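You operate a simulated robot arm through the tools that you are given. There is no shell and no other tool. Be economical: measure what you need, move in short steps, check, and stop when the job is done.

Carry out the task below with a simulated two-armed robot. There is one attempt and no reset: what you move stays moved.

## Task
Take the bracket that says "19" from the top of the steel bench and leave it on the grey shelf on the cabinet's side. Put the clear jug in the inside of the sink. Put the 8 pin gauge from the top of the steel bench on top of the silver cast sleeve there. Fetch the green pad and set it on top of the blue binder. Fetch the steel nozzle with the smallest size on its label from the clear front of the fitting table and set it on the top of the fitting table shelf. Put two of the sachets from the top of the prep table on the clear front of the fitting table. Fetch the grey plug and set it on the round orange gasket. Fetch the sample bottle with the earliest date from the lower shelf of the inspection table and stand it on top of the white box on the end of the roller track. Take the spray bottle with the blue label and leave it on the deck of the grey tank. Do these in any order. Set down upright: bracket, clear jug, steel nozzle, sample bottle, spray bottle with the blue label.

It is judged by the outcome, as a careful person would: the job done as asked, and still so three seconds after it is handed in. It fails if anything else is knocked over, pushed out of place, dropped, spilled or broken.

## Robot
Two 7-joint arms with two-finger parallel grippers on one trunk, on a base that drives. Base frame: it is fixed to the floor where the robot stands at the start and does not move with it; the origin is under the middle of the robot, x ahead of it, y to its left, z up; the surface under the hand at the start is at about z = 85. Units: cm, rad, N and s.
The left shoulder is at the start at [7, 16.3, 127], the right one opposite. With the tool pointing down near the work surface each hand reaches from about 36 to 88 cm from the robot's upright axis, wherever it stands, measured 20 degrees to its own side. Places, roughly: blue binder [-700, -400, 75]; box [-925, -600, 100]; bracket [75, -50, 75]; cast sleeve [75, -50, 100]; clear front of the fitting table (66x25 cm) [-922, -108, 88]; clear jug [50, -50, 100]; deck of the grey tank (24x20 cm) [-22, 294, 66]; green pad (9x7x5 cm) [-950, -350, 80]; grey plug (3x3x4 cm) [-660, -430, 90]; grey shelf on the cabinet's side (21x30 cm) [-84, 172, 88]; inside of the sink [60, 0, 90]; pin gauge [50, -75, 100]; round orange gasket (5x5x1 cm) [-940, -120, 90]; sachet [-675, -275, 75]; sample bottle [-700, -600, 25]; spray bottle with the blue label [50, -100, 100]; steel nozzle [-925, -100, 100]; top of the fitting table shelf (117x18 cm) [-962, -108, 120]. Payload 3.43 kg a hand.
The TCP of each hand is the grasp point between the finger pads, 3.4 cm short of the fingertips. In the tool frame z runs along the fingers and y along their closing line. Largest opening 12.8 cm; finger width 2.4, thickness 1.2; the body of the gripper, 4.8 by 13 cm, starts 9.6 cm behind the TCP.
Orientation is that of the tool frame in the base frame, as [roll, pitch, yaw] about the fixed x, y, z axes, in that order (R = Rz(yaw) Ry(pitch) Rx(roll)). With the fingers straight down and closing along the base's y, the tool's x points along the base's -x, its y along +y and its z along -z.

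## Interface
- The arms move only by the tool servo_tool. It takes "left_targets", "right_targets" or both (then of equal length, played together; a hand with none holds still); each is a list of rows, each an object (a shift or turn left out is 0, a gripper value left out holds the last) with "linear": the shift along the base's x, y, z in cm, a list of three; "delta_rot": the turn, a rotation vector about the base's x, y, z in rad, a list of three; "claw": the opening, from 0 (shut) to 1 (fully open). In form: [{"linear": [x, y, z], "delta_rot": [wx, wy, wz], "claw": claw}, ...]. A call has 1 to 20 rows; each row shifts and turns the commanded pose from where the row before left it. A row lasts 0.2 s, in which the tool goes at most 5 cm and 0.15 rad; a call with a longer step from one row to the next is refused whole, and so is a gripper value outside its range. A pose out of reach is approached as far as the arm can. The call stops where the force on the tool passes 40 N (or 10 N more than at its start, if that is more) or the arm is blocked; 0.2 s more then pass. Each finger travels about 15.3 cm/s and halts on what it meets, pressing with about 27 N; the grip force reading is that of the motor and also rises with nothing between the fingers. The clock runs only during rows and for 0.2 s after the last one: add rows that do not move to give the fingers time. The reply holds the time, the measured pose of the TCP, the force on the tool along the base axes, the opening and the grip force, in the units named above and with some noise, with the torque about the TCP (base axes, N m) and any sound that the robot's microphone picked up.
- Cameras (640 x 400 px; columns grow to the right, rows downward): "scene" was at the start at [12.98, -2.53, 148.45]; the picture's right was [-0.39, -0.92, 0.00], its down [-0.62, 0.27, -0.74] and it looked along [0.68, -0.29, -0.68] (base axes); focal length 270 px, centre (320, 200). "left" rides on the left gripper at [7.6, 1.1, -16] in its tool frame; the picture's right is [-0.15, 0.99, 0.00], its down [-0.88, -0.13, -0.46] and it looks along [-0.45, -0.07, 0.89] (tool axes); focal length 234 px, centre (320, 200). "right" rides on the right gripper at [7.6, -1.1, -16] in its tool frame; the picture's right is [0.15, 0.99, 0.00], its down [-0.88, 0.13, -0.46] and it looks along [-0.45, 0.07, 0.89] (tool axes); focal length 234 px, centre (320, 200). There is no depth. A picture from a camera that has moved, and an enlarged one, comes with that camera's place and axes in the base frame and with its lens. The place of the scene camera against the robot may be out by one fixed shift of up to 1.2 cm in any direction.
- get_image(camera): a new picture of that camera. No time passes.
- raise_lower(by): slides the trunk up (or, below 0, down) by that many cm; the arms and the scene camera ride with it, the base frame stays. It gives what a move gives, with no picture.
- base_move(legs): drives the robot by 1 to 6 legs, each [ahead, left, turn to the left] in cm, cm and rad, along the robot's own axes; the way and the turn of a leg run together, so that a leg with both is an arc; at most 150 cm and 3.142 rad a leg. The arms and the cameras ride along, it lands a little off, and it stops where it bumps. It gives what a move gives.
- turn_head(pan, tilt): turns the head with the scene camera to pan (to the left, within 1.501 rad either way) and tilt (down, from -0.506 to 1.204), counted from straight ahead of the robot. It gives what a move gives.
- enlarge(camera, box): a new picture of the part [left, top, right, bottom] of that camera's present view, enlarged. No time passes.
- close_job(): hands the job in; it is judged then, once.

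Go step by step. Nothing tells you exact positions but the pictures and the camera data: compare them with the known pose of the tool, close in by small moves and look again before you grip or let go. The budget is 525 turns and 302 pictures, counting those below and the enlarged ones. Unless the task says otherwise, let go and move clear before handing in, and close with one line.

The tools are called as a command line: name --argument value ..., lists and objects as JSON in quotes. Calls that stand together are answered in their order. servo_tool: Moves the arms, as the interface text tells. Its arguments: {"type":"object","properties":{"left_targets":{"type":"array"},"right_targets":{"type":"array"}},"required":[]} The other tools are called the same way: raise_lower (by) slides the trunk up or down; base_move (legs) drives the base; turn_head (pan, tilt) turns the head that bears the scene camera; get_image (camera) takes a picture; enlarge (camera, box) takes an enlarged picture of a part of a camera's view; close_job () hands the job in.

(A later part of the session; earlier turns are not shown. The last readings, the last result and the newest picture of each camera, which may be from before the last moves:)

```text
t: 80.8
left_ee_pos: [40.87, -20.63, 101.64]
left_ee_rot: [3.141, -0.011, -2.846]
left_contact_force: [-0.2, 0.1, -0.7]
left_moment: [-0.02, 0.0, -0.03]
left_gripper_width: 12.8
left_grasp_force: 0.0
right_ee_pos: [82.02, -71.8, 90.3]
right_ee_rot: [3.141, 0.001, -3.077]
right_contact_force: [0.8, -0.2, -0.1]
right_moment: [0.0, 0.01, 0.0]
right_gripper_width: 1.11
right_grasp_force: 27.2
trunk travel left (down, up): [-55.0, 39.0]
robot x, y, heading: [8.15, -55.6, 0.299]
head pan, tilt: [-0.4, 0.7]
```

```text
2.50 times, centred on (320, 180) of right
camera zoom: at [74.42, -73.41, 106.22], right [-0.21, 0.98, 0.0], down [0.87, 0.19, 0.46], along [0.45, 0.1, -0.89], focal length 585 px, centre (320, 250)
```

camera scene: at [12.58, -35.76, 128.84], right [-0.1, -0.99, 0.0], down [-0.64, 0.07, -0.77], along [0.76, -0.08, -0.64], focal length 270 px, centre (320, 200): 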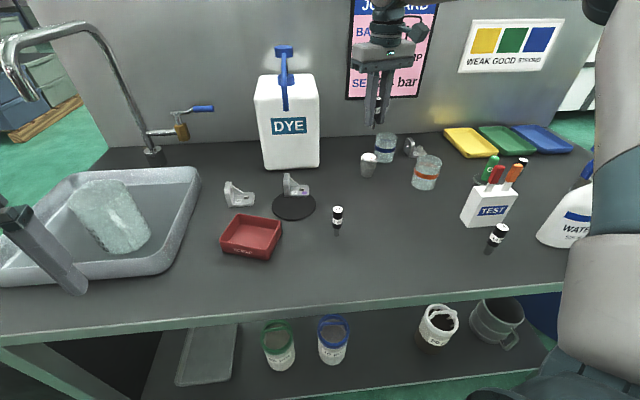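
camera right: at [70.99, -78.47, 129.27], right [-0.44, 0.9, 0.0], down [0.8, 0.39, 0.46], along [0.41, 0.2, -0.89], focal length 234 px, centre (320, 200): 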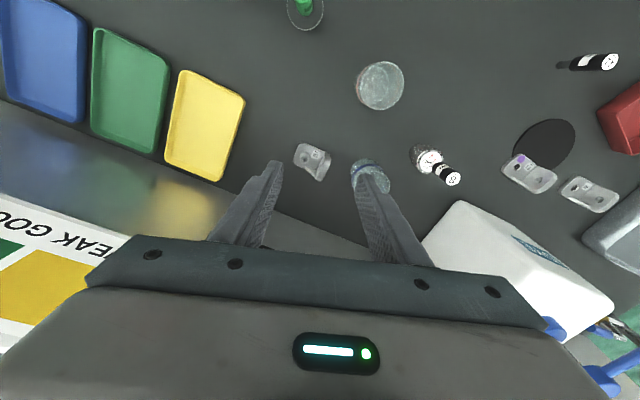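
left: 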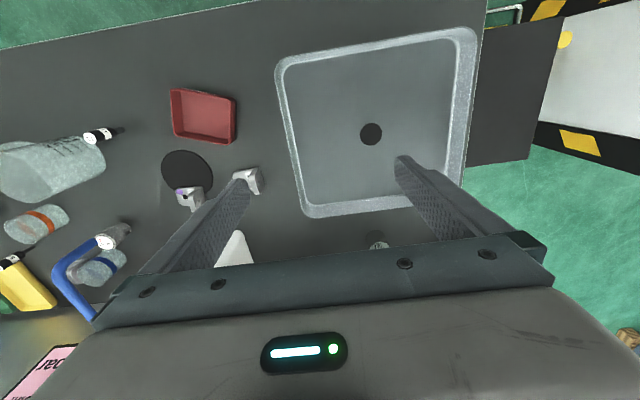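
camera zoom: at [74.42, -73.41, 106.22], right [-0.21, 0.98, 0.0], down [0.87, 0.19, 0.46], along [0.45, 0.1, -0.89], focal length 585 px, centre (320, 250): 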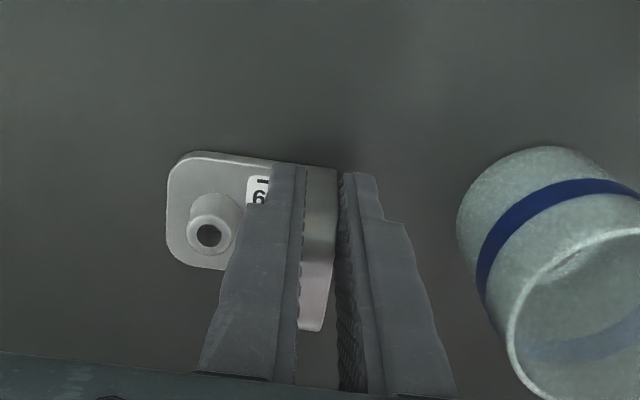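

The bracket's wall is gripped (1.1 cm). I'll lift it, pull it in, and back away from the bench.

servo_tool --right_targets '[{"linear": [0, 0, 4]}, {"linear": [0, 0, 4.5]}, {"linear": [0, 0, 4.5]}, {"linear": [0, 0, 4.5]}, {"linear": [-4.5, 0, 2]}, {"linear": [-4.5, -1, 0]}, {"linear": [-4.5, -1, 0]}, {"linear": [-4.5, -1, 0]}, {"linear": [-4, -1, 0]}, {}]'

base_move --legs '[[-55, 0, 0]]'

turn_head --pan 1.4 --tilt 0.4

get_image --camera "scene"

```text
t: 83.0
left_ee_pos: [40.99, -20.62, 101.59]
left_ee_rot: [3.141, -0.013, -2.846]
left_contact_force: [0.4, 0.1, 0.1]
left_moment: [-0.02, 0.01, -0.04]
left_gripper_width: 12.8
left_grasp_force: 0.1
right_ee_pos: [60.06, -75.87, 109.65]
right_ee_rot: [-3.141, -0.002, -3.076]
right_contact_force: [0.4, 0.0, -1.3]
right_moment: [0.01, 0.05, 0.0]
right_gripper_width: 1.1
right_grasp_force: 26.9
trunk travel left (down, up): [-55.0, 39.0]
robot x, y, heading: [8.08, -55.96, 0.3]
head pan, tilt: [-0.4, 0.7]
```

```text
t: 86.2
left_ee_pos: [-12.9, -37.02, 101.74]
left_ee_rot: [-3.141, -0.01, -2.835]
left_contact_force: [0.0, 0.3, 0.6]
left_moment: [0.01, 0.01, -0.02]
left_gripper_width: 12.81
left_grasp_force: 0.0
right_ee_pos: [6.82, -92.14, 109.82]
right_ee_rot: [-3.141, 0.0, -3.065]
right_contact_force: [0.8, 0.5, -0.6]
right_moment: [0.01, -0.02, -0.02]
right_gripper_width: 1.14
right_grasp_force: 27.0
trunk travel left (down, up): [-55.0, 39.0]
robot x, y, heading: [-45.25, -72.87, 0.311]
head pan, tilt: [-0.4, 0.7]
```

```text
t: 88.0
left_ee_pos: [-12.81, -37.02, 101.69]
left_ee_rot: [3.141, -0.011, -2.835]
left_contact_force: [-0.1, 0.5, 0.0]
left_moment: [0.0, 0.02, 0.0]
left_gripper_width: 12.8
left_grasp_force: 0.0
right_ee_pos: [6.85, -92.13, 109.89]
right_ee_rot: [-3.141, 0.001, -3.065]
right_contact_force: [-0.2, -0.1, -1.0]
right_moment: [0.02, 0.01, 0.01]
right_gripper_width: 1.11
right_grasp_force: 27.4
trunk travel left (down, up): [-55.0, 39.0]
robot x, y, heading: [-45.02, -73.0, 0.31]
head pan, tilt: [1.4, 0.4]
```

```text
247 pictures are left
camera scene: at [-41.5, -61.27, 131.51], right [0.99, 0.14, 0.0], down [0.05, -0.39, -0.92], along [-0.13, 0.91, -0.39], focal length 270 px, centre (320, 200)
```

scene: 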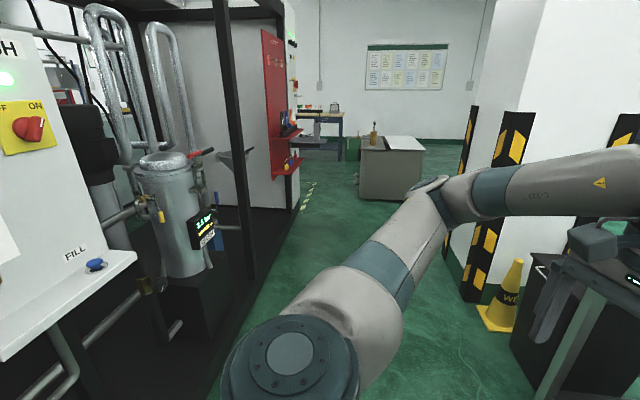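

I see an aisle: a cabinet with a red board at left, and the grey tank straight ahead. I'll zoom to find the grey shelf.

enlarge --camera "scene" --box '[200, 20, 460, 220]'

```text
2.00 times, centred on (330, 120) of scene
camera zoom: at [-41.5, -61.27, 131.51], right [0.99, 0.14, 0.0], down [0.05, -0.39, -0.92], along [-0.13, 0.91, -0.39], focal length 539 px, centre (300, 360)
```

zoom: 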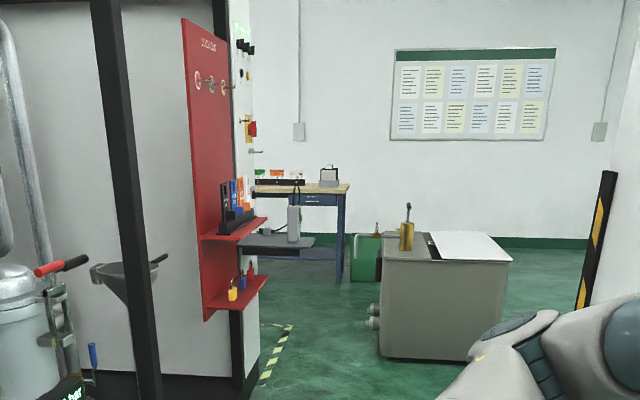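

The grey shelf is just past the red board on the cabinet's side; the grey tank is beyond. I'll raise the trunk so the hands clear the bench, centre in the aisle, and turn to face -x so I can sidestep up the aisle.

raise_lower --by 20

base_move --legs '[[22, -12, 0], [0, 0, 1.4], [0, 0, 1.43]]'

turn_head --pan -1.2 --tilt 0.5

get_image --camera "scene"

```text
t: 90.2
left_ee_pos: [-12.86, -37.17, 121.67]
left_ee_rot: [-3.141, -0.012, -2.835]
left_contact_force: [0.5, 0.0, 0.3]
left_moment: [0.01, 0.01, 0.01]
left_gripper_width: 12.81
left_grasp_force: 0.0
right_ee_pos: [6.82, -92.03, 129.81]
right_ee_rot: [3.141, 0.001, -3.065]
right_contact_force: [-0.7, -0.4, -2.0]
right_moment: [0.0, 0.03, -0.03]
right_gripper_width: 1.13
right_grasp_force: 26.9
trunk travel left (down, up): [-75.0, 19.0]
robot x, y, heading: [-45.15, -72.72, 0.31]
head pan, tilt: [1.4, 0.4]
```

```text
t: 99.0
left_ee_pos: [-62.81, -101.05, 121.71]
left_ee_rot: [-3.141, -0.01, -0.016]
left_contact_force: [0.6, 0.8, -0.4]
left_moment: [0.01, -0.02, 0.0]
left_gripper_width: 12.79
left_grasp_force: 0.1
right_ee_pos: [-64.06, -42.68, 129.8]
right_ee_rot: [3.14, 0.001, -0.245]
right_contact_force: [-0.3, -0.1, -1.3]
right_moment: [-0.04, -0.01, -0.02]
right_gripper_width: 1.11
right_grasp_force: 27.0
trunk travel left (down, up): [-75.0, 19.0]
robot x, y, heading: [-20.74, -77.63, 3.127]
head pan, tilt: [1.4, 0.4]
```

```text
t: 101.3
left_ee_pos: [-62.69, -101.18, 121.68]
left_ee_rot: [3.141, -0.011, -0.017]
left_contact_force: [0.0, -0.1, 0.3]
left_moment: [0.0, -0.02, 0.02]
left_gripper_width: 12.8
left_grasp_force: 0.0
right_ee_pos: [-63.93, -42.78, 129.8]
right_ee_rot: [3.141, 0.001, -0.245]
right_contact_force: [0.1, 0.2, -1.0]
right_moment: [0.0, -0.02, -0.03]
right_gripper_width: 1.13
right_grasp_force: 26.7
trunk travel left (down, up): [-75.0, 19.0]
robot x, y, heading: [-20.55, -78.0, 3.132]
head pan, tilt: [-1.201, 0.499]
```

```text
245 pictures are left
camera scene: at [-28.61, -68.26, 150.6], right [0.94, 0.35, 0.0], down [0.17, -0.45, -0.88], along [-0.31, 0.82, -0.48], focal length 270 px, centre (320, 200)
```

scene: 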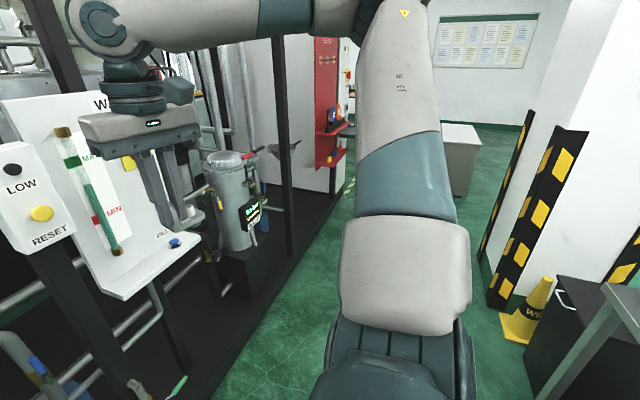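

The way up the aisle is clear. I'll sidestep right (world +y) about 1.5 m first and look.

base_move --legs '[[0, -110, 0], [0, -60, 0]]'

turn_head --pan -0.7 --tilt 0.6

get_image --camera "scene"

```text
t: 110.0
left_ee_pos: [-59.1, 70.23, 121.74]
left_ee_rot: [-3.141, -0.012, -0.029]
left_contact_force: [0.6, -0.4, -1.0]
left_moment: [0.05, -0.02, -0.02]
left_gripper_width: 12.8
left_grasp_force: 0.1
right_ee_pos: [-59.69, 128.71, 129.85]
right_ee_rot: [-3.141, -0.001, -0.257]
right_contact_force: [0.3, 0.4, -1.3]
right_moment: [-0.03, -0.03, -0.03]
right_gripper_width: 1.11
right_grasp_force: 27.6
trunk travel left (down, up): [-75.0, 19.0]
robot x, y, heading: [-17.03, 93.59, 3.114]
head pan, tilt: [-1.201, 0.499]
```

```text
t: 110.9
left_ee_pos: [-59.08, 70.39, 121.66]
left_ee_rot: [3.14, -0.011, -0.027]
left_contact_force: [0.3, 0.0, 0.5]
left_moment: [-0.01, 0.0, 0.01]
left_gripper_width: 12.78
left_grasp_force: 0.1
right_ee_pos: [-59.63, 128.83, 129.75]
right_ee_rot: [-3.141, 0.0, -0.258]
right_contact_force: [-0.4, 0.0, -0.6]
right_moment: [0.0, -0.01, 0.0]
right_gripper_width: 1.13
right_grasp_force: 27.0
trunk travel left (down, up): [-75.0, 19.0]
robot x, y, heading: [-16.54, 93.3, 3.114]
head pan, tilt: [-0.7, 0.6]
```

```text
244 pictures are left
camera scene: at [-28.08, 100.14, 149.69], right [0.66, 0.75, 0.0], down [0.42, -0.37, -0.83], along [-0.62, 0.55, -0.56], focal length 270 px, centre (320, 200)
```

scene: 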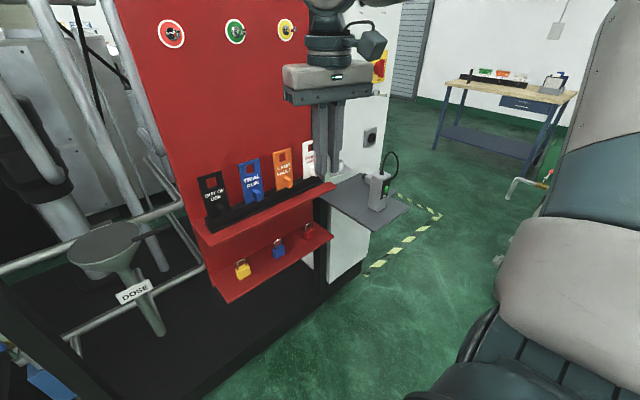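

The grey shelf is in view with a small device near (-78, 175); the near side around (-85, 165) is free. I'll sidestep 30 cm more, come 5 cm closer and lower the trunk.

base_move --legs '[[5, -29, 0]]'

raise_lower --by -18

get_image --camera "right"

get_image --camera "scene"

```text
t: 112.9
left_ee_pos: [-63.36, 99.58, 121.64]
left_ee_rot: [3.141, -0.009, -0.024]
left_contact_force: [-0.4, -0.2, 0.2]
left_moment: [0.01, -0.02, 0.01]
left_gripper_width: 12.8
left_grasp_force: 0.0
right_ee_pos: [-64.06, 157.95, 129.94]
right_ee_rot: [-3.141, 0.001, -0.255]
right_contact_force: [-0.5, -0.4, -0.6]
right_moment: [0.01, -0.01, 0.0]
right_gripper_width: 1.12
right_grasp_force: 26.5
trunk travel left (down, up): [-75.0, 19.0]
robot x, y, heading: [-20.9, 122.94, 3.12]
head pan, tilt: [-0.7, 0.6]
```

```text
t: 114.9
left_ee_pos: [-63.5, 99.82, 103.81]
left_ee_rot: [3.141, -0.011, -0.026]
left_contact_force: [-0.9, -0.3, 0.1]
left_moment: [0.01, 0.01, 0.02]
left_gripper_width: 12.79
left_grasp_force: 0.0
right_ee_pos: [-64.12, 158.08, 111.82]
right_ee_rot: [-3.141, 0.0, -0.255]
right_contact_force: [-0.2, -0.8, -0.7]
right_moment: [-0.03, -0.02, -0.01]
right_gripper_width: 1.11
right_grasp_force: 27.0
trunk travel left (down, up): [-57.0, 37.0]
robot x, y, heading: [-21.32, 122.88, 3.121]
head pan, tilt: [-0.7, 0.6]
```

```text
243 pictures are left
camera right: at [-56.55, 157.34, 127.77], right [-0.11, -0.99, 0.0], down [-0.88, 0.1, 0.46], along [-0.45, 0.05, -0.89], focal length 234 px, centre (320, 200)
```

right: 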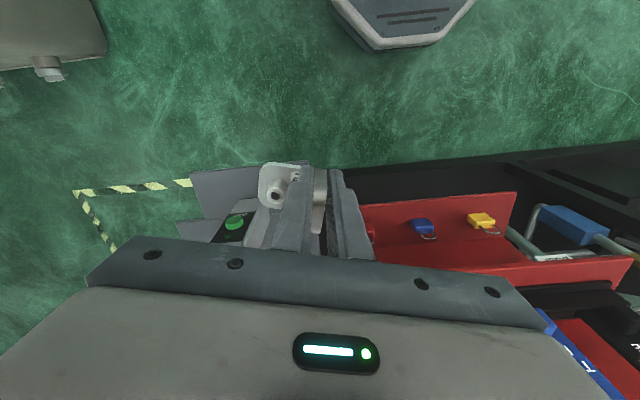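

```text
242 pictures are left
camera scene: at [-32.48, 129.63, 131.7], right [0.66, 0.75, 0.0], down [0.42, -0.37, -0.83], along [-0.62, 0.54, -0.56], focal length 270 px, centre (320, 200)
```

scene: 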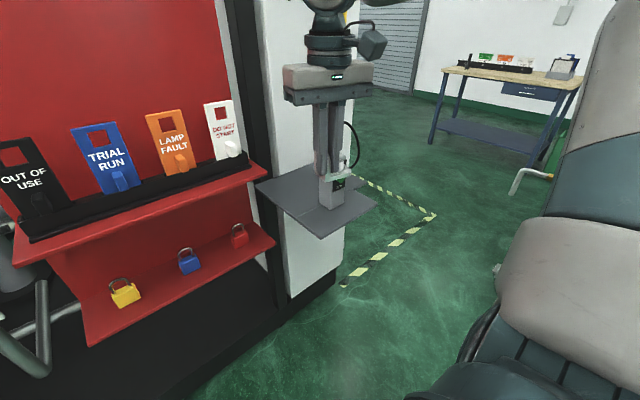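

Shelf spans x -99..-69, y 161..182; the device sits at its front. I'll bring the bracket over the free rear part at about (-89, 167).

servo_tool --right_targets '[{"linear": [-3, 3.4, 0]}, {"linear": [-3, 3.4, 0]}, {"linear": [-4.5, 0, 0]}, {"linear": [-4.5, 0, 0]}, {"linear": [-4.5, 0, 0]}, {"linear": [-4.5, 0, 0]}, {}]'

get_image --camera "right"

get_image --camera "scene"

```text
t: 116.5
left_ee_pos: [-63.35, 99.87, 103.8]
left_ee_rot: [3.14, -0.011, -0.025]
left_contact_force: [1.8, -0.4, 0.9]
left_moment: [-0.02, 0.02, -0.02]
left_gripper_width: 12.8
left_grasp_force: 0.1
right_ee_pos: [-88.04, 165.07, 112.02]
right_ee_rot: [3.142, 0.001, -0.256]
right_contact_force: [0.1, 0.4, -0.9]
right_moment: [-0.02, 0.02, -0.01]
right_gripper_width: 1.13
right_grasp_force: 26.6
trunk travel left (down, up): [-57.0, 37.0]
robot x, y, heading: [-21.5, 122.84, 3.116]
head pan, tilt: [-0.7, 0.6]
```

```text
241 pictures are left
camera right: at [-80.41, 164.2, 128.01], right [-0.11, -0.99, 0.0], down [-0.88, 0.1, 0.46], along [-0.45, 0.05, -0.89], focal length 234 px, centre (320, 200)
```

right: 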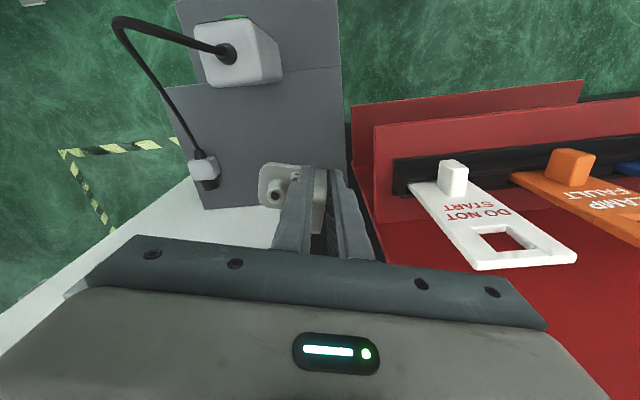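

```text
240 pictures are left
camera scene: at [-32.32, 129.71, 131.71], right [0.66, 0.75, 0.0], down [0.42, -0.37, -0.83], along [-0.62, 0.54, -0.56], focal length 270 px, centre (320, 200)
```

scene: 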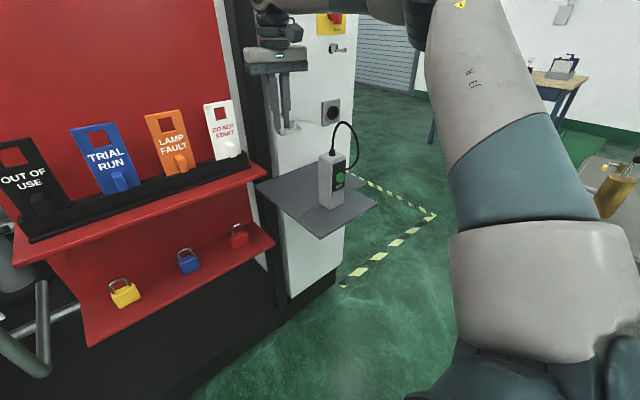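

I'll zoom in on the shelf surface to understand the line across it before lowering.

enlarge --camera "scene" --box '[230, 60, 400, 260]'

```text
2.00 times, centred on (315, 160) of scene
camera zoom: at [-32.32, 129.71, 131.71], right [0.66, 0.75, 0.0], down [0.42, -0.37, -0.83], along [-0.62, 0.54, -0.56], focal length 539 px, centre (330, 280)
```

zoom: 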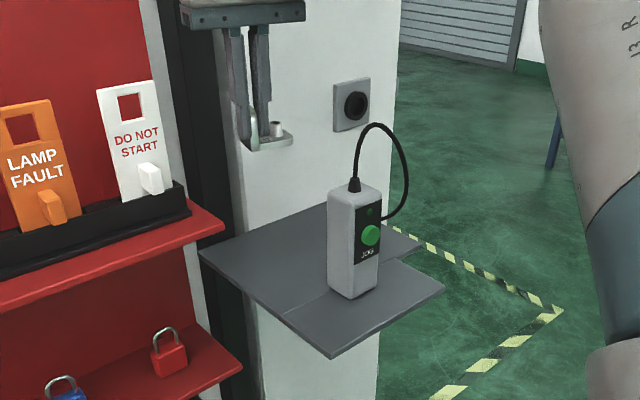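

The bracket is above the clear rear-left part. I'll lower it, slowing near z≈94.

servo_tool --right_targets '[{"linear": [0, 0.3, -4.5]}, {"linear": [0, 0, -4.5]}, {"linear": [0, 0, -4.5]}, {"linear": [0, 0, -2.5]}, {}]'

get_image --camera "scene"

get_image --camera "right"

```text
t: 117.7
left_ee_pos: [-63.47, 99.72, 103.71]
left_ee_rot: [-3.141, -0.011, -0.024]
left_contact_force: [-0.5, 1.7, -0.7]
left_moment: [0.02, 0.01, 0.04]
left_gripper_width: 12.81
left_grasp_force: 0.0
right_ee_pos: [-88.18, 165.16, 95.92]
right_ee_rot: [-3.14, 0.003, -0.255]
right_contact_force: [-0.3, -0.5, -0.7]
right_moment: [-0.01, 0.0, 0.01]
right_gripper_width: 1.09
right_grasp_force: 27.2
trunk travel left (down, up): [-57.0, 37.0]
robot x, y, heading: [-20.9, 122.85, 3.116]
head pan, tilt: [-0.7, 0.6]
```

```text
238 pictures are left
camera scene: at [-32.48, 129.61, 131.69], right [0.66, 0.75, 0.0], down [0.42, -0.37, -0.83], along [-0.62, 0.54, -0.56], focal length 270 px, centre (320, 200)
```

scene: 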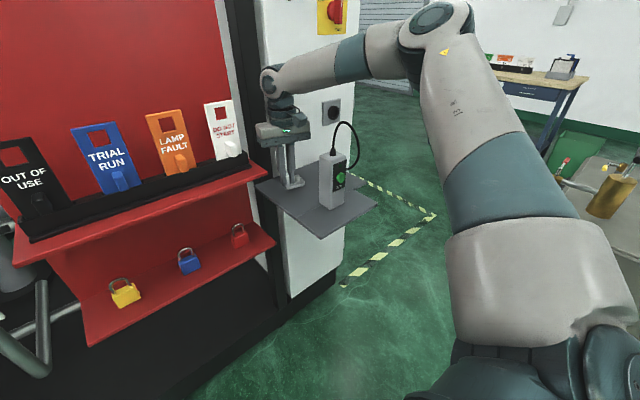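

```text
237 pictures are left
camera right: at [-80.51, 164.4, 111.77], right [-0.11, -0.99, 0.0], down [-0.88, 0.1, 0.46], along [-0.45, 0.05, -0.89], focal length 234 px, centre (320, 200)
```

right: 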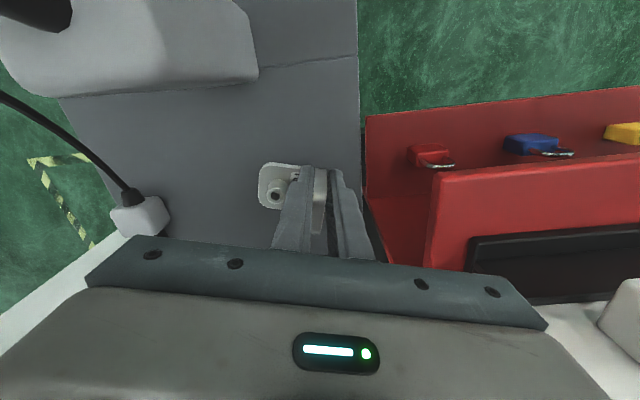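

Good clearance. Lower in small steps to contact.

servo_tool --right_targets '[{"linear": [0, 0, -1]}, {"linear": [0, 0, -0.6]}, {"linear": [0, 0, -0.5]}, {"linear": [0, 0, -0.3]}, {}]'

```text
t: 118.9
left_ee_pos: [-63.41, 99.81, 103.8]
left_ee_rot: [3.141, -0.01, -0.025]
left_contact_force: [0.2, 0.3, -0.6]
left_moment: [-0.04, 0.02, -0.02]
left_gripper_width: 12.83
left_grasp_force: 0.0
right_ee_pos: [-88.15, 165.31, 93.46]
right_ee_rot: [3.141, 0.0, -0.255]
right_contact_force: [-0.2, 0.6, -0.8]
right_moment: [-0.02, -0.04, 0.04]
right_gripper_width: 1.12
right_grasp_force: 27.0
trunk travel left (down, up): [-57.0, 37.0]
robot x, y, heading: [-20.91, 123.11, 3.12]
head pan, tilt: [-0.7, 0.6]
```

servo_tool --right_targets '[{"linear": [0, 0, -0.3]}, {"linear": [0, 0, -0.3]}, {"linear": [0, 0, -0.2]}, {}]'

```text
t: 119.9
left_ee_pos: [-63.22, 99.67, 103.84]
left_ee_rot: [-3.141, -0.01, -0.025]
left_contact_force: [-0.8, 0.9, 0.1]
left_moment: [0.02, -0.01, 0.01]
left_gripper_width: 12.77
left_grasp_force: 0.1
right_ee_pos: [-88.03, 165.24, 92.98]
right_ee_rot: [3.14, 0.006, -0.257]
right_contact_force: [-3.3, 5.5, 20.9]
right_moment: [0.33, 0.22, -0.01]
right_gripper_width: 1.16
right_grasp_force: 26.8
trunk travel left (down, up): [-57.0, 37.0]
robot x, y, heading: [-21.6, 123.04, 3.121]
head pan, tilt: [-0.7, 0.6]
```

Firm contact. I'll ease up slightly, open, and rise.

servo_tool --right_targets '[{"linear": [0, 0, 0.2]}, {"claw": 0.16}, {"claw": 0.2}, {}, {"linear": [0, 0, 1.5]}, {"linear": [0, 0, 3]}, {"linear": [0, 0, 4]}, {"linear": [0, 0, 4]}]'

get_image --camera "right"

```text
t: 121.7
left_ee_pos: [-63.38, 99.7, 103.65]
left_ee_rot: [3.14, -0.01, -0.023]
left_contact_force: [-0.8, 0.1, 0.3]
left_moment: [0.01, 0.02, 0.02]
left_gripper_width: 12.8
left_grasp_force: 0.1
right_ee_pos: [-88.24, 165.18, 105.66]
right_ee_rot: [-3.139, 0.002, -0.255]
right_contact_force: [-1.2, 0.3, 0.4]
right_moment: [0.02, 0.0, 0.03]
right_gripper_width: 2.57
right_grasp_force: 0.1
trunk travel left (down, up): [-57.0, 37.0]
robot x, y, heading: [-21.38, 122.94, 3.121]
head pan, tilt: [-0.7, 0.6]
```

```text
236 pictures are left
camera right: at [-80.65, 164.36, 121.47], right [-0.11, -0.99, 0.0], down [-0.88, 0.1, 0.46], along [-0.45, 0.05, -0.89], focal length 234 px, centre (320, 200)
```

right: 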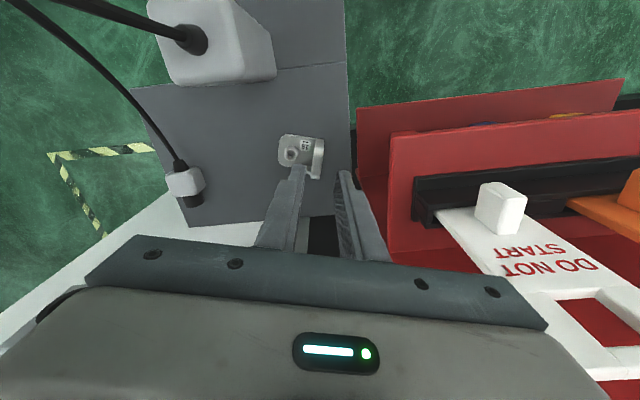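

Bracket is standing upright on the shelf. Next the spray bottle: retract, raise the trunk, and go back along the aisle.

servo_tool --right_targets '[{"linear": [0, 0, 4]}, {"linear": [4.5, 0, 0]}, {"linear": [4.5, -1.5, 0]}, {"linear": [4.5, -1.5, 0]}, {"linear": [4.5, -1.5, 0]}, {"linear": [4.5, -1.5, 0]}, {}]'

raise_lower --by 18

base_move --legs '[[0, 100, 0], [0, 98, 0], [0, 0, -1.5], [0, 0, -1.62]]'

turn_head --pan -0.4 --tilt 0.7

get_image --camera "scene"

```text
t: 123.3
left_ee_pos: [-63.58, 99.78, 103.67]
left_ee_rot: [3.14, -0.012, -0.024]
left_contact_force: [-0.1, -0.5, -0.4]
left_moment: [0.01, -0.03, 0.01]
left_gripper_width: 12.8
left_grasp_force: 0.1
right_ee_pos: [-65.64, 159.4, 109.38]
right_ee_rot: [3.14, 0.0, -0.255]
right_contact_force: [-0.9, 1.0, -1.2]
right_moment: [-0.01, -0.04, 0.03]
right_gripper_width: 2.56
right_grasp_force: 0.1
trunk travel left (down, up): [-57.0, 37.0]
robot x, y, heading: [-21.11, 123.06, 3.122]
head pan, tilt: [-0.7, 0.6]
```

```text
t: 125.3
left_ee_pos: [-63.51, 99.75, 121.73]
left_ee_rot: [3.141, -0.011, -0.025]
left_contact_force: [0.6, 0.6, -0.2]
left_moment: [-0.01, -0.01, -0.01]
left_gripper_width: 12.81
left_grasp_force: 0.0
right_ee_pos: [-65.62, 159.28, 127.43]
right_ee_rot: [-3.139, 0.0, -0.253]
right_contact_force: [-0.6, 0.6, 0.7]
right_moment: [-0.04, 0.05, 0.02]
right_gripper_width: 2.55
right_grasp_force: 0.0
trunk travel left (down, up): [-75.0, 19.0]
robot x, y, heading: [-20.9, 123.19, 3.119]
head pan, tilt: [-0.7, 0.6]
```

```text
t: 142.9
left_ee_pos: [19.98, -51.25, 121.73]
left_ee_rot: [-3.141, -0.01, 3.102]
left_contact_force: [0.0, 0.8, 0.1]
left_moment: [0.01, -0.01, -0.06]
left_gripper_width: 12.83
left_grasp_force: 0.0
right_ee_pos: [21.23, -110.69, 127.46]
right_ee_rot: [-3.14, -0.001, 2.87]
right_contact_force: [-0.9, 0.8, -0.3]
right_moment: [-0.02, 0.01, 0.0]
right_gripper_width: 2.58
right_grasp_force: 0.1
trunk travel left (down, up): [-75.0, 19.0]
robot x, y, heading: [-22.71, -73.86, -0.039]
head pan, tilt: [-0.7, 0.6]
```

```text
t: 143.7
left_ee_pos: [19.99, -51.24, 121.78]
left_ee_rot: [-3.141, -0.011, 3.101]
left_contact_force: [-1.2, 0.2, 0.0]
left_moment: [0.0, -0.02, 0.0]
left_gripper_width: 12.78
left_grasp_force: 0.1
right_ee_pos: [21.24, -110.85, 127.56]
right_ee_rot: [-3.141, 0.0, 2.87]
right_contact_force: [0.2, -0.3, -1.4]
right_moment: [0.0, -0.01, 0.0]
right_gripper_width: 2.55
right_grasp_force: 0.1
trunk travel left (down, up): [-75.0, 19.0]
robot x, y, heading: [-22.76, -73.86, -0.038]
head pan, tilt: [-0.4, 0.7]
```

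```text
235 pictures are left
camera scene: at [-9.6, -76.77, 148.83], right [-0.42, -0.91, 0.0], down [-0.58, 0.27, -0.77], along [0.69, -0.32, -0.64], focal length 270 px, centre (320, 200)
```

scene: 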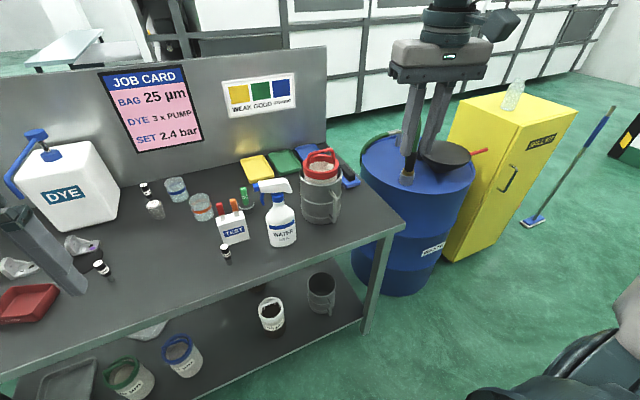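

The spray bottle stands at about (46.4, -90). I'll drive in to put it on the hand's side.

base_move --legs '[[22, 14, 0]]'

enlarge --camera "scene" --box '[340, 130, 540, 330]'

get_image --camera "right"

```text
t: 145.5
left_ee_pos: [42.35, -38.17, 121.79]
left_ee_rot: [3.139, -0.01, 3.099]
left_contact_force: [0.3, 0.2, 0.5]
left_moment: [0.03, -0.04, 0.02]
left_gripper_width: 12.8
left_grasp_force: 0.1
right_ee_pos: [43.5, -97.56, 127.59]
right_ee_rot: [-3.141, 0.003, 2.867]
right_contact_force: [-0.4, 0.6, -0.7]
right_moment: [0.03, -0.01, 0.0]
right_gripper_width: 2.57
right_grasp_force: 0.1
trunk travel left (down, up): [-75.0, 19.0]
robot x, y, heading: [-0.68, -60.67, -0.036]
head pan, tilt: [-0.4, 0.7]
```

```text
2.00 times, centred on (440, 230) of scene
camera zoom: at [12.54, -63.56, 148.84], right [-0.42, -0.91, 0.0], down [-0.58, 0.27, -0.77], along [0.69, -0.32, -0.64], focal length 539 px, centre (80, 140)
```

zoom: 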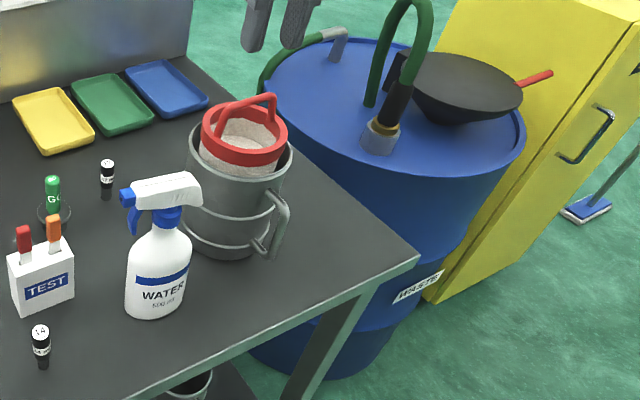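

```text
233 pictures are left
camera right: at [35.69, -96.69, 143.48], right [0.13, 0.99, 0.0], down [0.88, -0.11, 0.46], along [0.45, -0.06, -0.89], focal length 234 px, centre (320, 200)
```

right: 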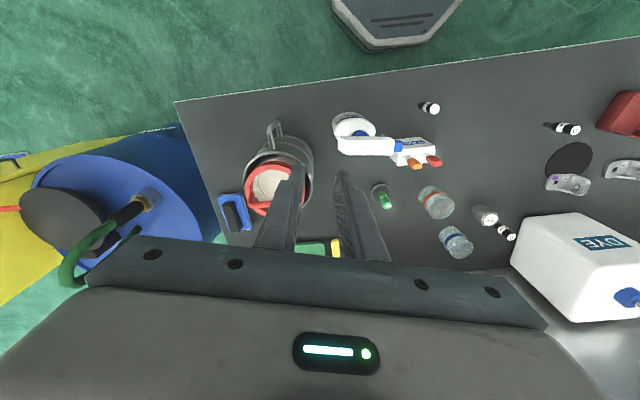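

The bottle's nozzle points along +y, so I'll grip its neck with the fingers closing along x. I'll turn the hand and move above it.

servo_tool --right_targets '[{"linear": [0, 1.2, 0], "delta_rot": [0, 0, -0.144], "claw": 0.6}, {"linear": [0, 1.2, 0], "delta_rot": [0, 0, -0.144]}, {"linear": [0, 1.2, 0], "delta_rot": [0, 0, -0.144]}, {"linear": [0, 1.2, 0], "delta_rot": [0, 0, -0.144]}, {"linear": [0, 1.2, 0], "delta_rot": [0, 0, -0.144]}, {"linear": [0.5, 0.5, 0], "delta_rot": [0, 0, -0.144]}, {"linear": [0.5, 0, 0], "delta_rot": [0, 0, -0.144]}, {"linear": [0.5, 0, -2], "delta_rot": [0, 0, -0.144]}, {"linear": [0, 0, -3], "delta_rot": [0, 0, -0.144]}, {}]'

get_image --camera "right"

```text
t: 147.7
left_ee_pos: [42.35, -38.07, 121.71]
left_ee_rot: [3.142, -0.01, 3.099]
left_contact_force: [0.1, -0.2, 0.0]
left_moment: [-0.02, -0.01, 0.0]
left_gripper_width: 12.78
left_grasp_force: 0.0
right_ee_pos: [44.96, -90.99, 122.43]
right_ee_rot: [-3.141, 0.002, 1.571]
right_contact_force: [0.0, -0.6, -0.1]
right_moment: [0.04, -0.02, 0.0]
right_gripper_width: 7.66
right_grasp_force: 0.0
trunk travel left (down, up): [-75.0, 19.0]
robot x, y, heading: [-0.42, -60.28, -0.037]
head pan, tilt: [-0.4, 0.7]
```

```text
232 pictures are left
camera right: at [43.78, -83.45, 138.43], right [0.99, 0.15, 0.0], down [0.13, -0.88, 0.46], along [0.07, -0.45, -0.89], focal length 234 px, centre (320, 200)
```

right: 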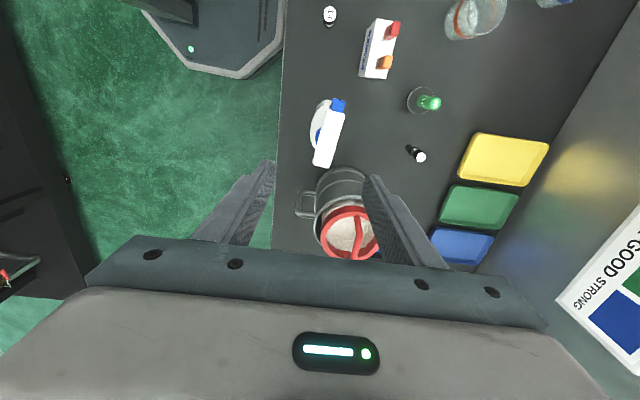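

Neck at about (46.1, -90.6). I'll align and descend to just above, then check.

servo_tool --right_targets '[{"linear": [1.1, 0.4, -2], "delta_rot": [0, 0, -0.13]}, {"linear": [0, 0, -4]}, {"linear": [0, 0, -4]}, {}]'

enlarge --camera "right" --box '[220, 60, 420, 260]'

enlarge --camera "scene" --box '[340, 80, 540, 300]'

```text
t: 148.7
left_ee_pos: [42.23, -38.0, 121.77]
left_ee_rot: [3.14, -0.011, 3.101]
left_contact_force: [-0.3, -1.1, 0.8]
left_moment: [0.0, 0.02, 0.0]
left_gripper_width: 12.8
left_grasp_force: 0.0
right_ee_pos: [46.04, -90.67, 112.42]
right_ee_rot: [-3.141, 0.003, 1.442]
right_contact_force: [0.0, -0.1, -0.9]
right_moment: [0.03, 0.0, 0.01]
right_gripper_width: 7.66
right_grasp_force: 0.0
trunk travel left (down, up): [-75.0, 19.0]
robot x, y, heading: [-0.65, -60.37, -0.04]
head pan, tilt: [-0.4, 0.7]
```

```text
2.00 times, centred on (320, 160) of right
camera zoom: at [45.82, -83.01, 128.41], right [1.0, 0.02, 0.0], down [0.02, -0.89, 0.46], along [0.01, -0.46, -0.89], focal length 468 px, centre (320, 280)
```

zoom: 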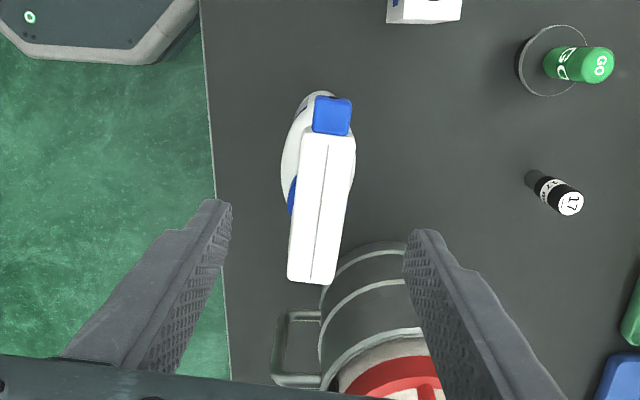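

```text
1.82 times, centred on (440, 190) of scene
camera zoom: at [12.62, -63.46, 148.83], right [-0.42, -0.91, 0.0], down [-0.58, 0.27, -0.77], along [0.69, -0.33, -0.64], focal length 490 px, centre (102, 218)
```

zoom: 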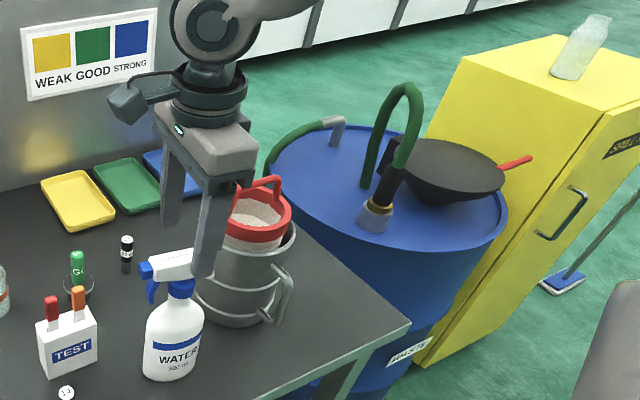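

Head lies between the fingers, neck at about (46.1, -90.8). I'll descend to z≈102 and close on the collar.

servo_tool --right_targets '[{"linear": [0, -0.1, -4]}, {"linear": [0, 0, -4]}, {"linear": [0, 0, -2.4]}, {"claw": 0.3}, {"claw": 0.1}, {"claw": 0.1}, {}]'

enlarge --camera "right" --box '[220, 60, 420, 260]'

enlarge --camera "scene" --box '[340, 80, 540, 300]'

```text
t: 150.3
left_ee_pos: [42.45, -38.03, 121.69]
left_ee_rot: [3.141, -0.011, 3.099]
left_contact_force: [1.0, 0.5, 0.0]
left_moment: [0.0, 0.01, -0.03]
left_gripper_width: 12.79
left_grasp_force: 0.0
right_ee_pos: [46.25, -90.78, 102.06]
right_ee_rot: [-3.139, 0.001, 1.443]
right_contact_force: [-0.9, -0.5, 0.4]
right_moment: [0.04, 0.03, -0.01]
right_gripper_width: 3.24
right_grasp_force: 27.4
trunk travel left (down, up): [-75.0, 19.0]
robot x, y, heading: [-0.37, -60.57, -0.037]
head pan, tilt: [-0.4, 0.7]
```

```text
2.00 times, centred on (320, 160) of right
camera zoom: at [46.05, -83.08, 118.02], right [1.0, 0.02, 0.0], down [0.02, -0.89, 0.46], along [0.01, -0.46, -0.89], focal length 468 px, centre (320, 280)
```

zoom: 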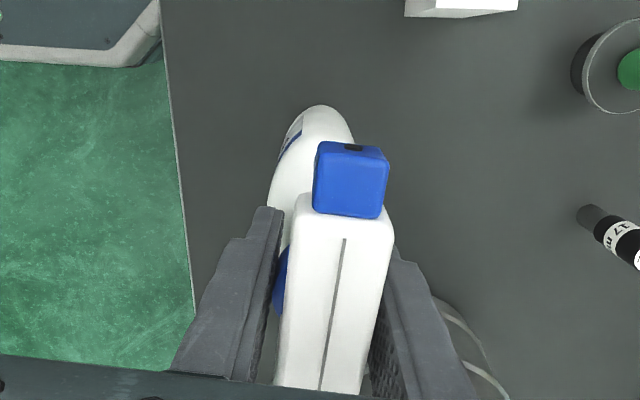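

```text
1.82 times, centred on (440, 190) of scene
camera zoom: at [12.7, -63.51, 148.82], right [-0.42, -0.91, 0.0], down [-0.58, 0.27, -0.76], along [0.69, -0.32, -0.64], focal length 490 px, centre (102, 218)
```

zoom: 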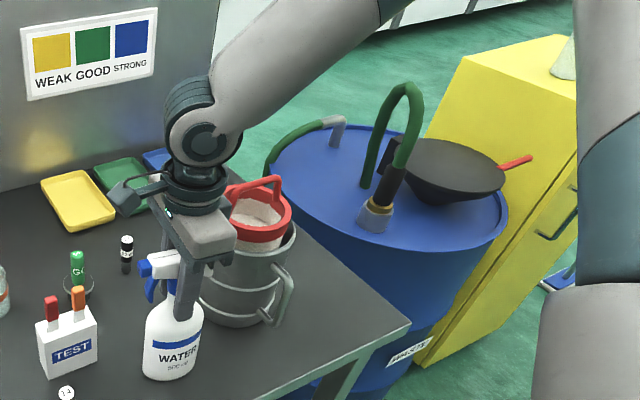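

Gripped on the collar (3.2 cm). I'll lift gently and check.

servo_tool --right_targets '[{"linear": [0, 0, 1]}, {"linear": [0, 0, 2]}, {"linear": [0, 0, 3]}, {"linear": [0, 0, 4]}, {"linear": [0, 0, 4]}, {"linear": [0, 0, 4]}, {"linear": [0, 0, 4]}, {}]'

get_image --camera "scene"

```text
t: 152.1
left_ee_pos: [42.4, -38.08, 121.64]
left_ee_rot: [3.14, -0.013, 3.099]
left_contact_force: [0.4, -0.6, 0.1]
left_moment: [0.01, 0.02, 0.0]
left_gripper_width: 12.79
left_grasp_force: 0.0
right_ee_pos: [46.2, -90.97, 124.16]
right_ee_rot: [-3.138, -0.001, 1.445]
right_contact_force: [0.1, -0.6, -4.3]
right_moment: [-0.01, 0.07, -0.01]
right_gripper_width: 3.25
right_grasp_force: 26.9
trunk travel left (down, up): [-75.0, 19.0]
robot x, y, heading: [-0.28, -60.62, -0.039]
head pan, tilt: [-0.4, 0.7]
```

```text
227 pictures are left
camera scene: at [12.77, -63.56, 148.81], right [-0.42, -0.91, 0.0], down [-0.58, 0.27, -0.76], along [0.69, -0.32, -0.65], focal length 270 px, centre (320, 200)
```

scene: 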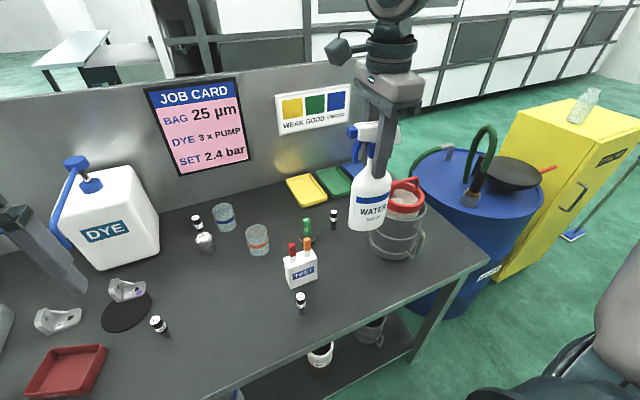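

Lifted fine (about 0.4 kg). I'll back off, turn to face -x and sidestep up the aisle as before.

base_move --legs '[[-22, -13, 0], [0, 0, 1.58], [0, 0, 1.58], [0, -110, 0], [0, -110, 0]]'

turn_head --pan -1.45 --tilt 0.55

get_image --camera "scene"

```text
t: 172.2
left_ee_pos: [-70.47, 121.98, 121.73]
left_ee_rot: [-3.141, -0.01, 0.036]
left_contact_force: [-0.3, -0.2, -0.1]
left_moment: [-0.01, 0.03, 0.03]
left_gripper_width: 12.82
left_grasp_force: 0.0
right_ee_pos: [-78.37, 174.44, 124.27]
right_ee_rot: [-3.14, 0.002, -1.622]
right_contact_force: [0.7, 0.0, -3.5]
right_moment: [-0.02, -0.01, 0.0]
right_gripper_width: 3.25
right_grasp_force: 27.1
trunk travel left (down, up): [-75.0, 19.0]
robot x, y, heading: [-29.77, 147.81, -3.103]
head pan, tilt: [-0.4, 0.7]
```

```text
t: 173.5
left_ee_pos: [-70.46, 122.02, 121.66]
left_ee_rot: [3.14, -0.01, 0.037]
left_contact_force: [0.9, -0.9, 0.2]
left_moment: [0.0, -0.01, 0.01]
left_gripper_width: 12.8
left_grasp_force: 0.0
right_ee_pos: [-78.37, 174.41, 124.12]
right_ee_rot: [-3.14, 0.002, -1.622]
right_contact_force: [-0.9, 0.2, -4.5]
right_moment: [-0.01, -0.01, 0.0]
right_gripper_width: 3.26
right_grasp_force: 27.2
trunk travel left (down, up): [-75.0, 19.0]
robot x, y, heading: [-29.59, 147.85, -3.105]
head pan, tilt: [-1.45, 0.55]
```

```text
226 pictures are left
camera scene: at [-35.81, 157.22, 150.14], right [0.99, 0.16, 0.0], down [0.08, -0.52, -0.85], along [-0.14, 0.84, -0.52], focal length 270 px, centre (320, 200)
```

scene: 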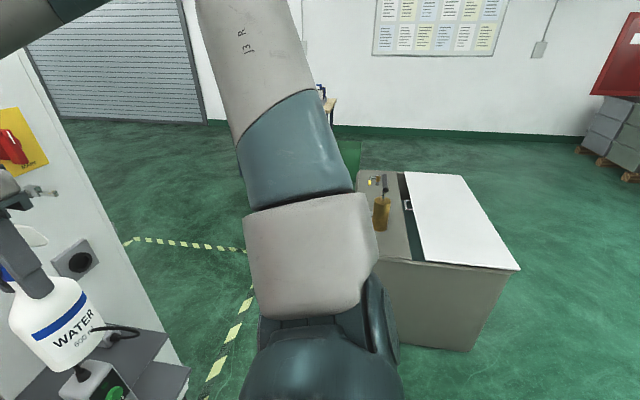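

The bottle is just above the JOG device's cable loop; I'll raise the hand straight up first.

servo_tool --right_targets '[{"linear": [0, 0, 4]}, {"linear": [0, 0, 4]}, {}]'

turn_head --pan -0.7 --tilt 0.75

get_image --camera "scene"

```text
t: 174.3
left_ee_pos: [-70.46, 122.07, 121.74]
left_ee_rot: [3.139, -0.013, 0.036]
left_contact_force: [-0.1, 0.7, -0.4]
left_moment: [-0.02, -0.03, 0.01]
left_gripper_width: 12.81
left_grasp_force: 0.0
right_ee_pos: [-78.7, 174.5, 132.09]
right_ee_rot: [-3.139, 0.001, -1.618]
right_contact_force: [-0.2, -0.5, -4.6]
right_moment: [0.01, -0.01, 0.01]
right_gripper_width: 3.26
right_grasp_force: 27.0
trunk travel left (down, up): [-75.0, 19.0]
robot x, y, heading: [-29.47, 147.73, -3.108]
head pan, tilt: [-1.45, 0.55]
```

```text
t: 175.4
left_ee_pos: [-70.54, 122.18, 121.66]
left_ee_rot: [3.138, -0.011, 0.036]
left_contact_force: [0.1, 0.1, 0.4]
left_moment: [-0.01, -0.03, 0.01]
left_gripper_width: 12.81
left_grasp_force: 0.0
right_ee_pos: [-78.61, 174.35, 131.99]
right_ee_rot: [-3.141, 0.001, -1.621]
right_contact_force: [0.4, -0.3, -4.1]
right_moment: [0.01, -0.02, -0.01]
right_gripper_width: 3.27
right_grasp_force: 27.0
trunk travel left (down, up): [-75.0, 19.0]
robot x, y, heading: [-29.59, 147.7, -3.1]
head pan, tilt: [-0.7, 0.75]
```

```text
225 pictures are left
camera scene: at [-40.93, 153.44, 148.4], right [0.61, 0.79, 0.0], down [0.54, -0.42, -0.73], along [-0.58, 0.45, -0.68], focal length 270 px, centre (320, 200)
```

scene: 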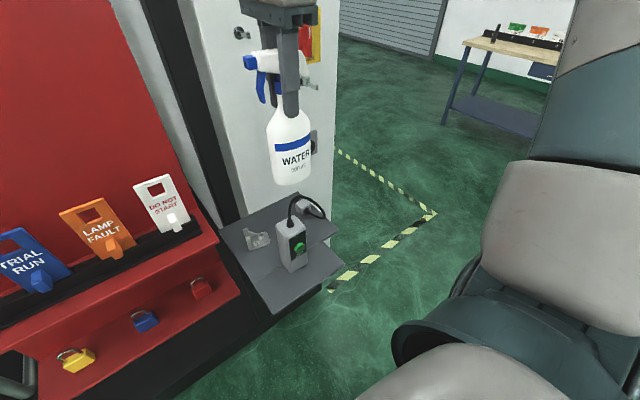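

The JOG device and bracket are fine. The tank's free deck is the grey strip around (-22, 294), best reached from the gap left of the tank. I'll back off, sidestep, and turn to face +y.

base_move --legs '[[-16, -43, 0], [0, 0, -1.72]]'

turn_head --pan -0.1 --tilt 0.6

get_image --camera "scene"

```text
t: 182.4
left_ee_pos: [-33.98, 235.66, 121.64]
left_ee_rot: [3.139, -0.01, -1.695]
left_contact_force: [0.0, -0.3, 0.6]
left_moment: [0.05, 0.01, 0.0]
left_gripper_width: 12.79
left_grasp_force: 0.0
right_ee_pos: [18.8, 235.34, 132.07]
right_ee_rot: [-3.14, 0.0, 2.932]
right_contact_force: [0.5, -0.7, -4.2]
right_moment: [0.0, 0.01, 0.02]
right_gripper_width: 3.26
right_grasp_force: 27.3
trunk travel left (down, up): [-75.0, 19.0]
robot x, y, heading: [-15.11, 190.93, 1.453]
head pan, tilt: [-0.7, 0.75]
```

```text
t: 183.4
left_ee_pos: [-34.09, 235.62, 121.65]
left_ee_rot: [-3.141, -0.011, -1.694]
left_contact_force: [-0.2, -0.3, 0.2]
left_moment: [0.0, 0.01, 0.03]
left_gripper_width: 12.8
left_grasp_force: 0.1
right_ee_pos: [18.8, 235.22, 132.08]
right_ee_rot: [-3.141, 0.002, 2.932]
right_contact_force: [0.7, -0.2, -4.4]
right_moment: [-0.02, 0.01, -0.03]
right_gripper_width: 3.28
right_grasp_force: 26.8
trunk travel left (down, up): [-75.0, 19.0]
robot x, y, heading: [-15.38, 191.27, 1.449]
head pan, tilt: [-0.099, 0.6]
```

```text
224 pictures are left
camera scene: at [-12.4, 205.61, 149.68], right [0.98, -0.22, 0.0], down [-0.12, -0.55, -0.82], along [0.18, 0.8, -0.57], focal length 270 px, centre (320, 200)
```

scene: 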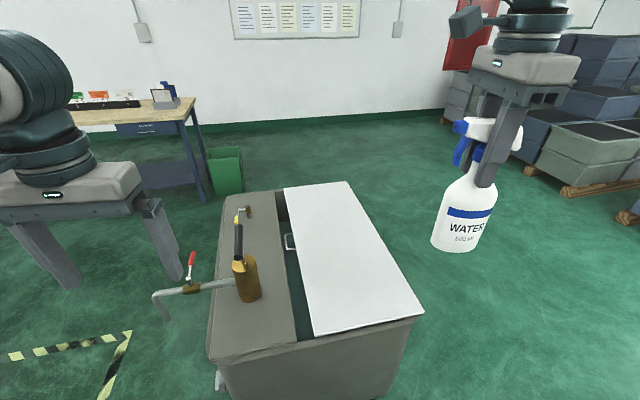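

The free deck area is behind the brass valve, around (-22, 296). I'll drive into the gap left of the tank.

base_move --legs '[[1, 25, 0], [40, 36, 0]]'

turn_head --pan -0.5 --tilt 0.75

get_image --camera "scene"

```text
t: 187.9
left_ee_pos: [-89.6, 283.06, 121.76]
left_ee_rot: [3.14, -0.01, -1.7]
left_contact_force: [-0.2, 0.2, -0.4]
left_moment: [0.02, 0.03, 0.02]
left_gripper_width: 12.8
left_grasp_force: 0.0
right_ee_pos: [-36.81, 282.4, 132.19]
right_ee_rot: [-3.139, 0.0, 2.927]
right_contact_force: [0.7, -1.0, -4.9]
right_moment: [0.01, -0.01, 0.01]
right_gripper_width: 3.26
right_grasp_force: 26.8
trunk travel left (down, up): [-75.0, 19.0]
robot x, y, heading: [-71.34, 238.38, 1.441]
head pan, tilt: [-0.099, 0.6]
```

```text
t: 188.8
left_ee_pos: [-89.8, 283.02, 121.68]
left_ee_rot: [3.141, -0.012, -1.699]
left_contact_force: [0.6, -0.2, 0.5]
left_moment: [0.02, 0.01, -0.01]
left_gripper_width: 12.8
left_grasp_force: 0.1
right_ee_pos: [-36.82, 282.47, 132.07]
right_ee_rot: [-3.141, 0.003, 2.929]
right_contact_force: [0.4, 0.4, -5.7]
right_moment: [-0.02, 0.05, -0.02]
right_gripper_width: 3.27
right_grasp_force: 27.0
trunk travel left (down, up): [-75.0, 19.0]
robot x, y, heading: [-71.2, 238.3, 1.446]
head pan, tilt: [-0.499, 0.75]
```

```text
223 pictures are left
camera scene: at [-65.35, 251.09, 148.4], right [0.81, -0.58, 0.0], down [-0.4, -0.55, -0.73], along [0.43, 0.59, -0.68], focal length 270 px, centre (320, 200)
```

scene: 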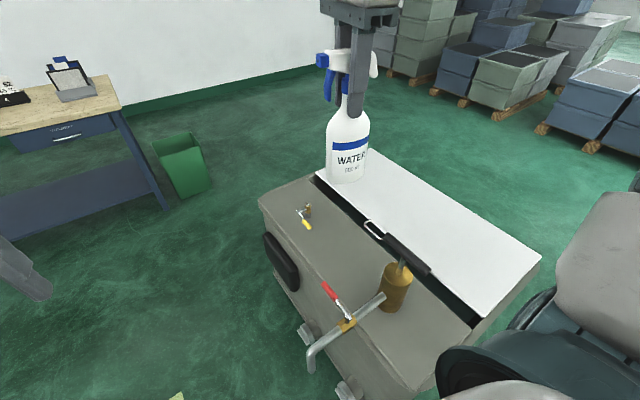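

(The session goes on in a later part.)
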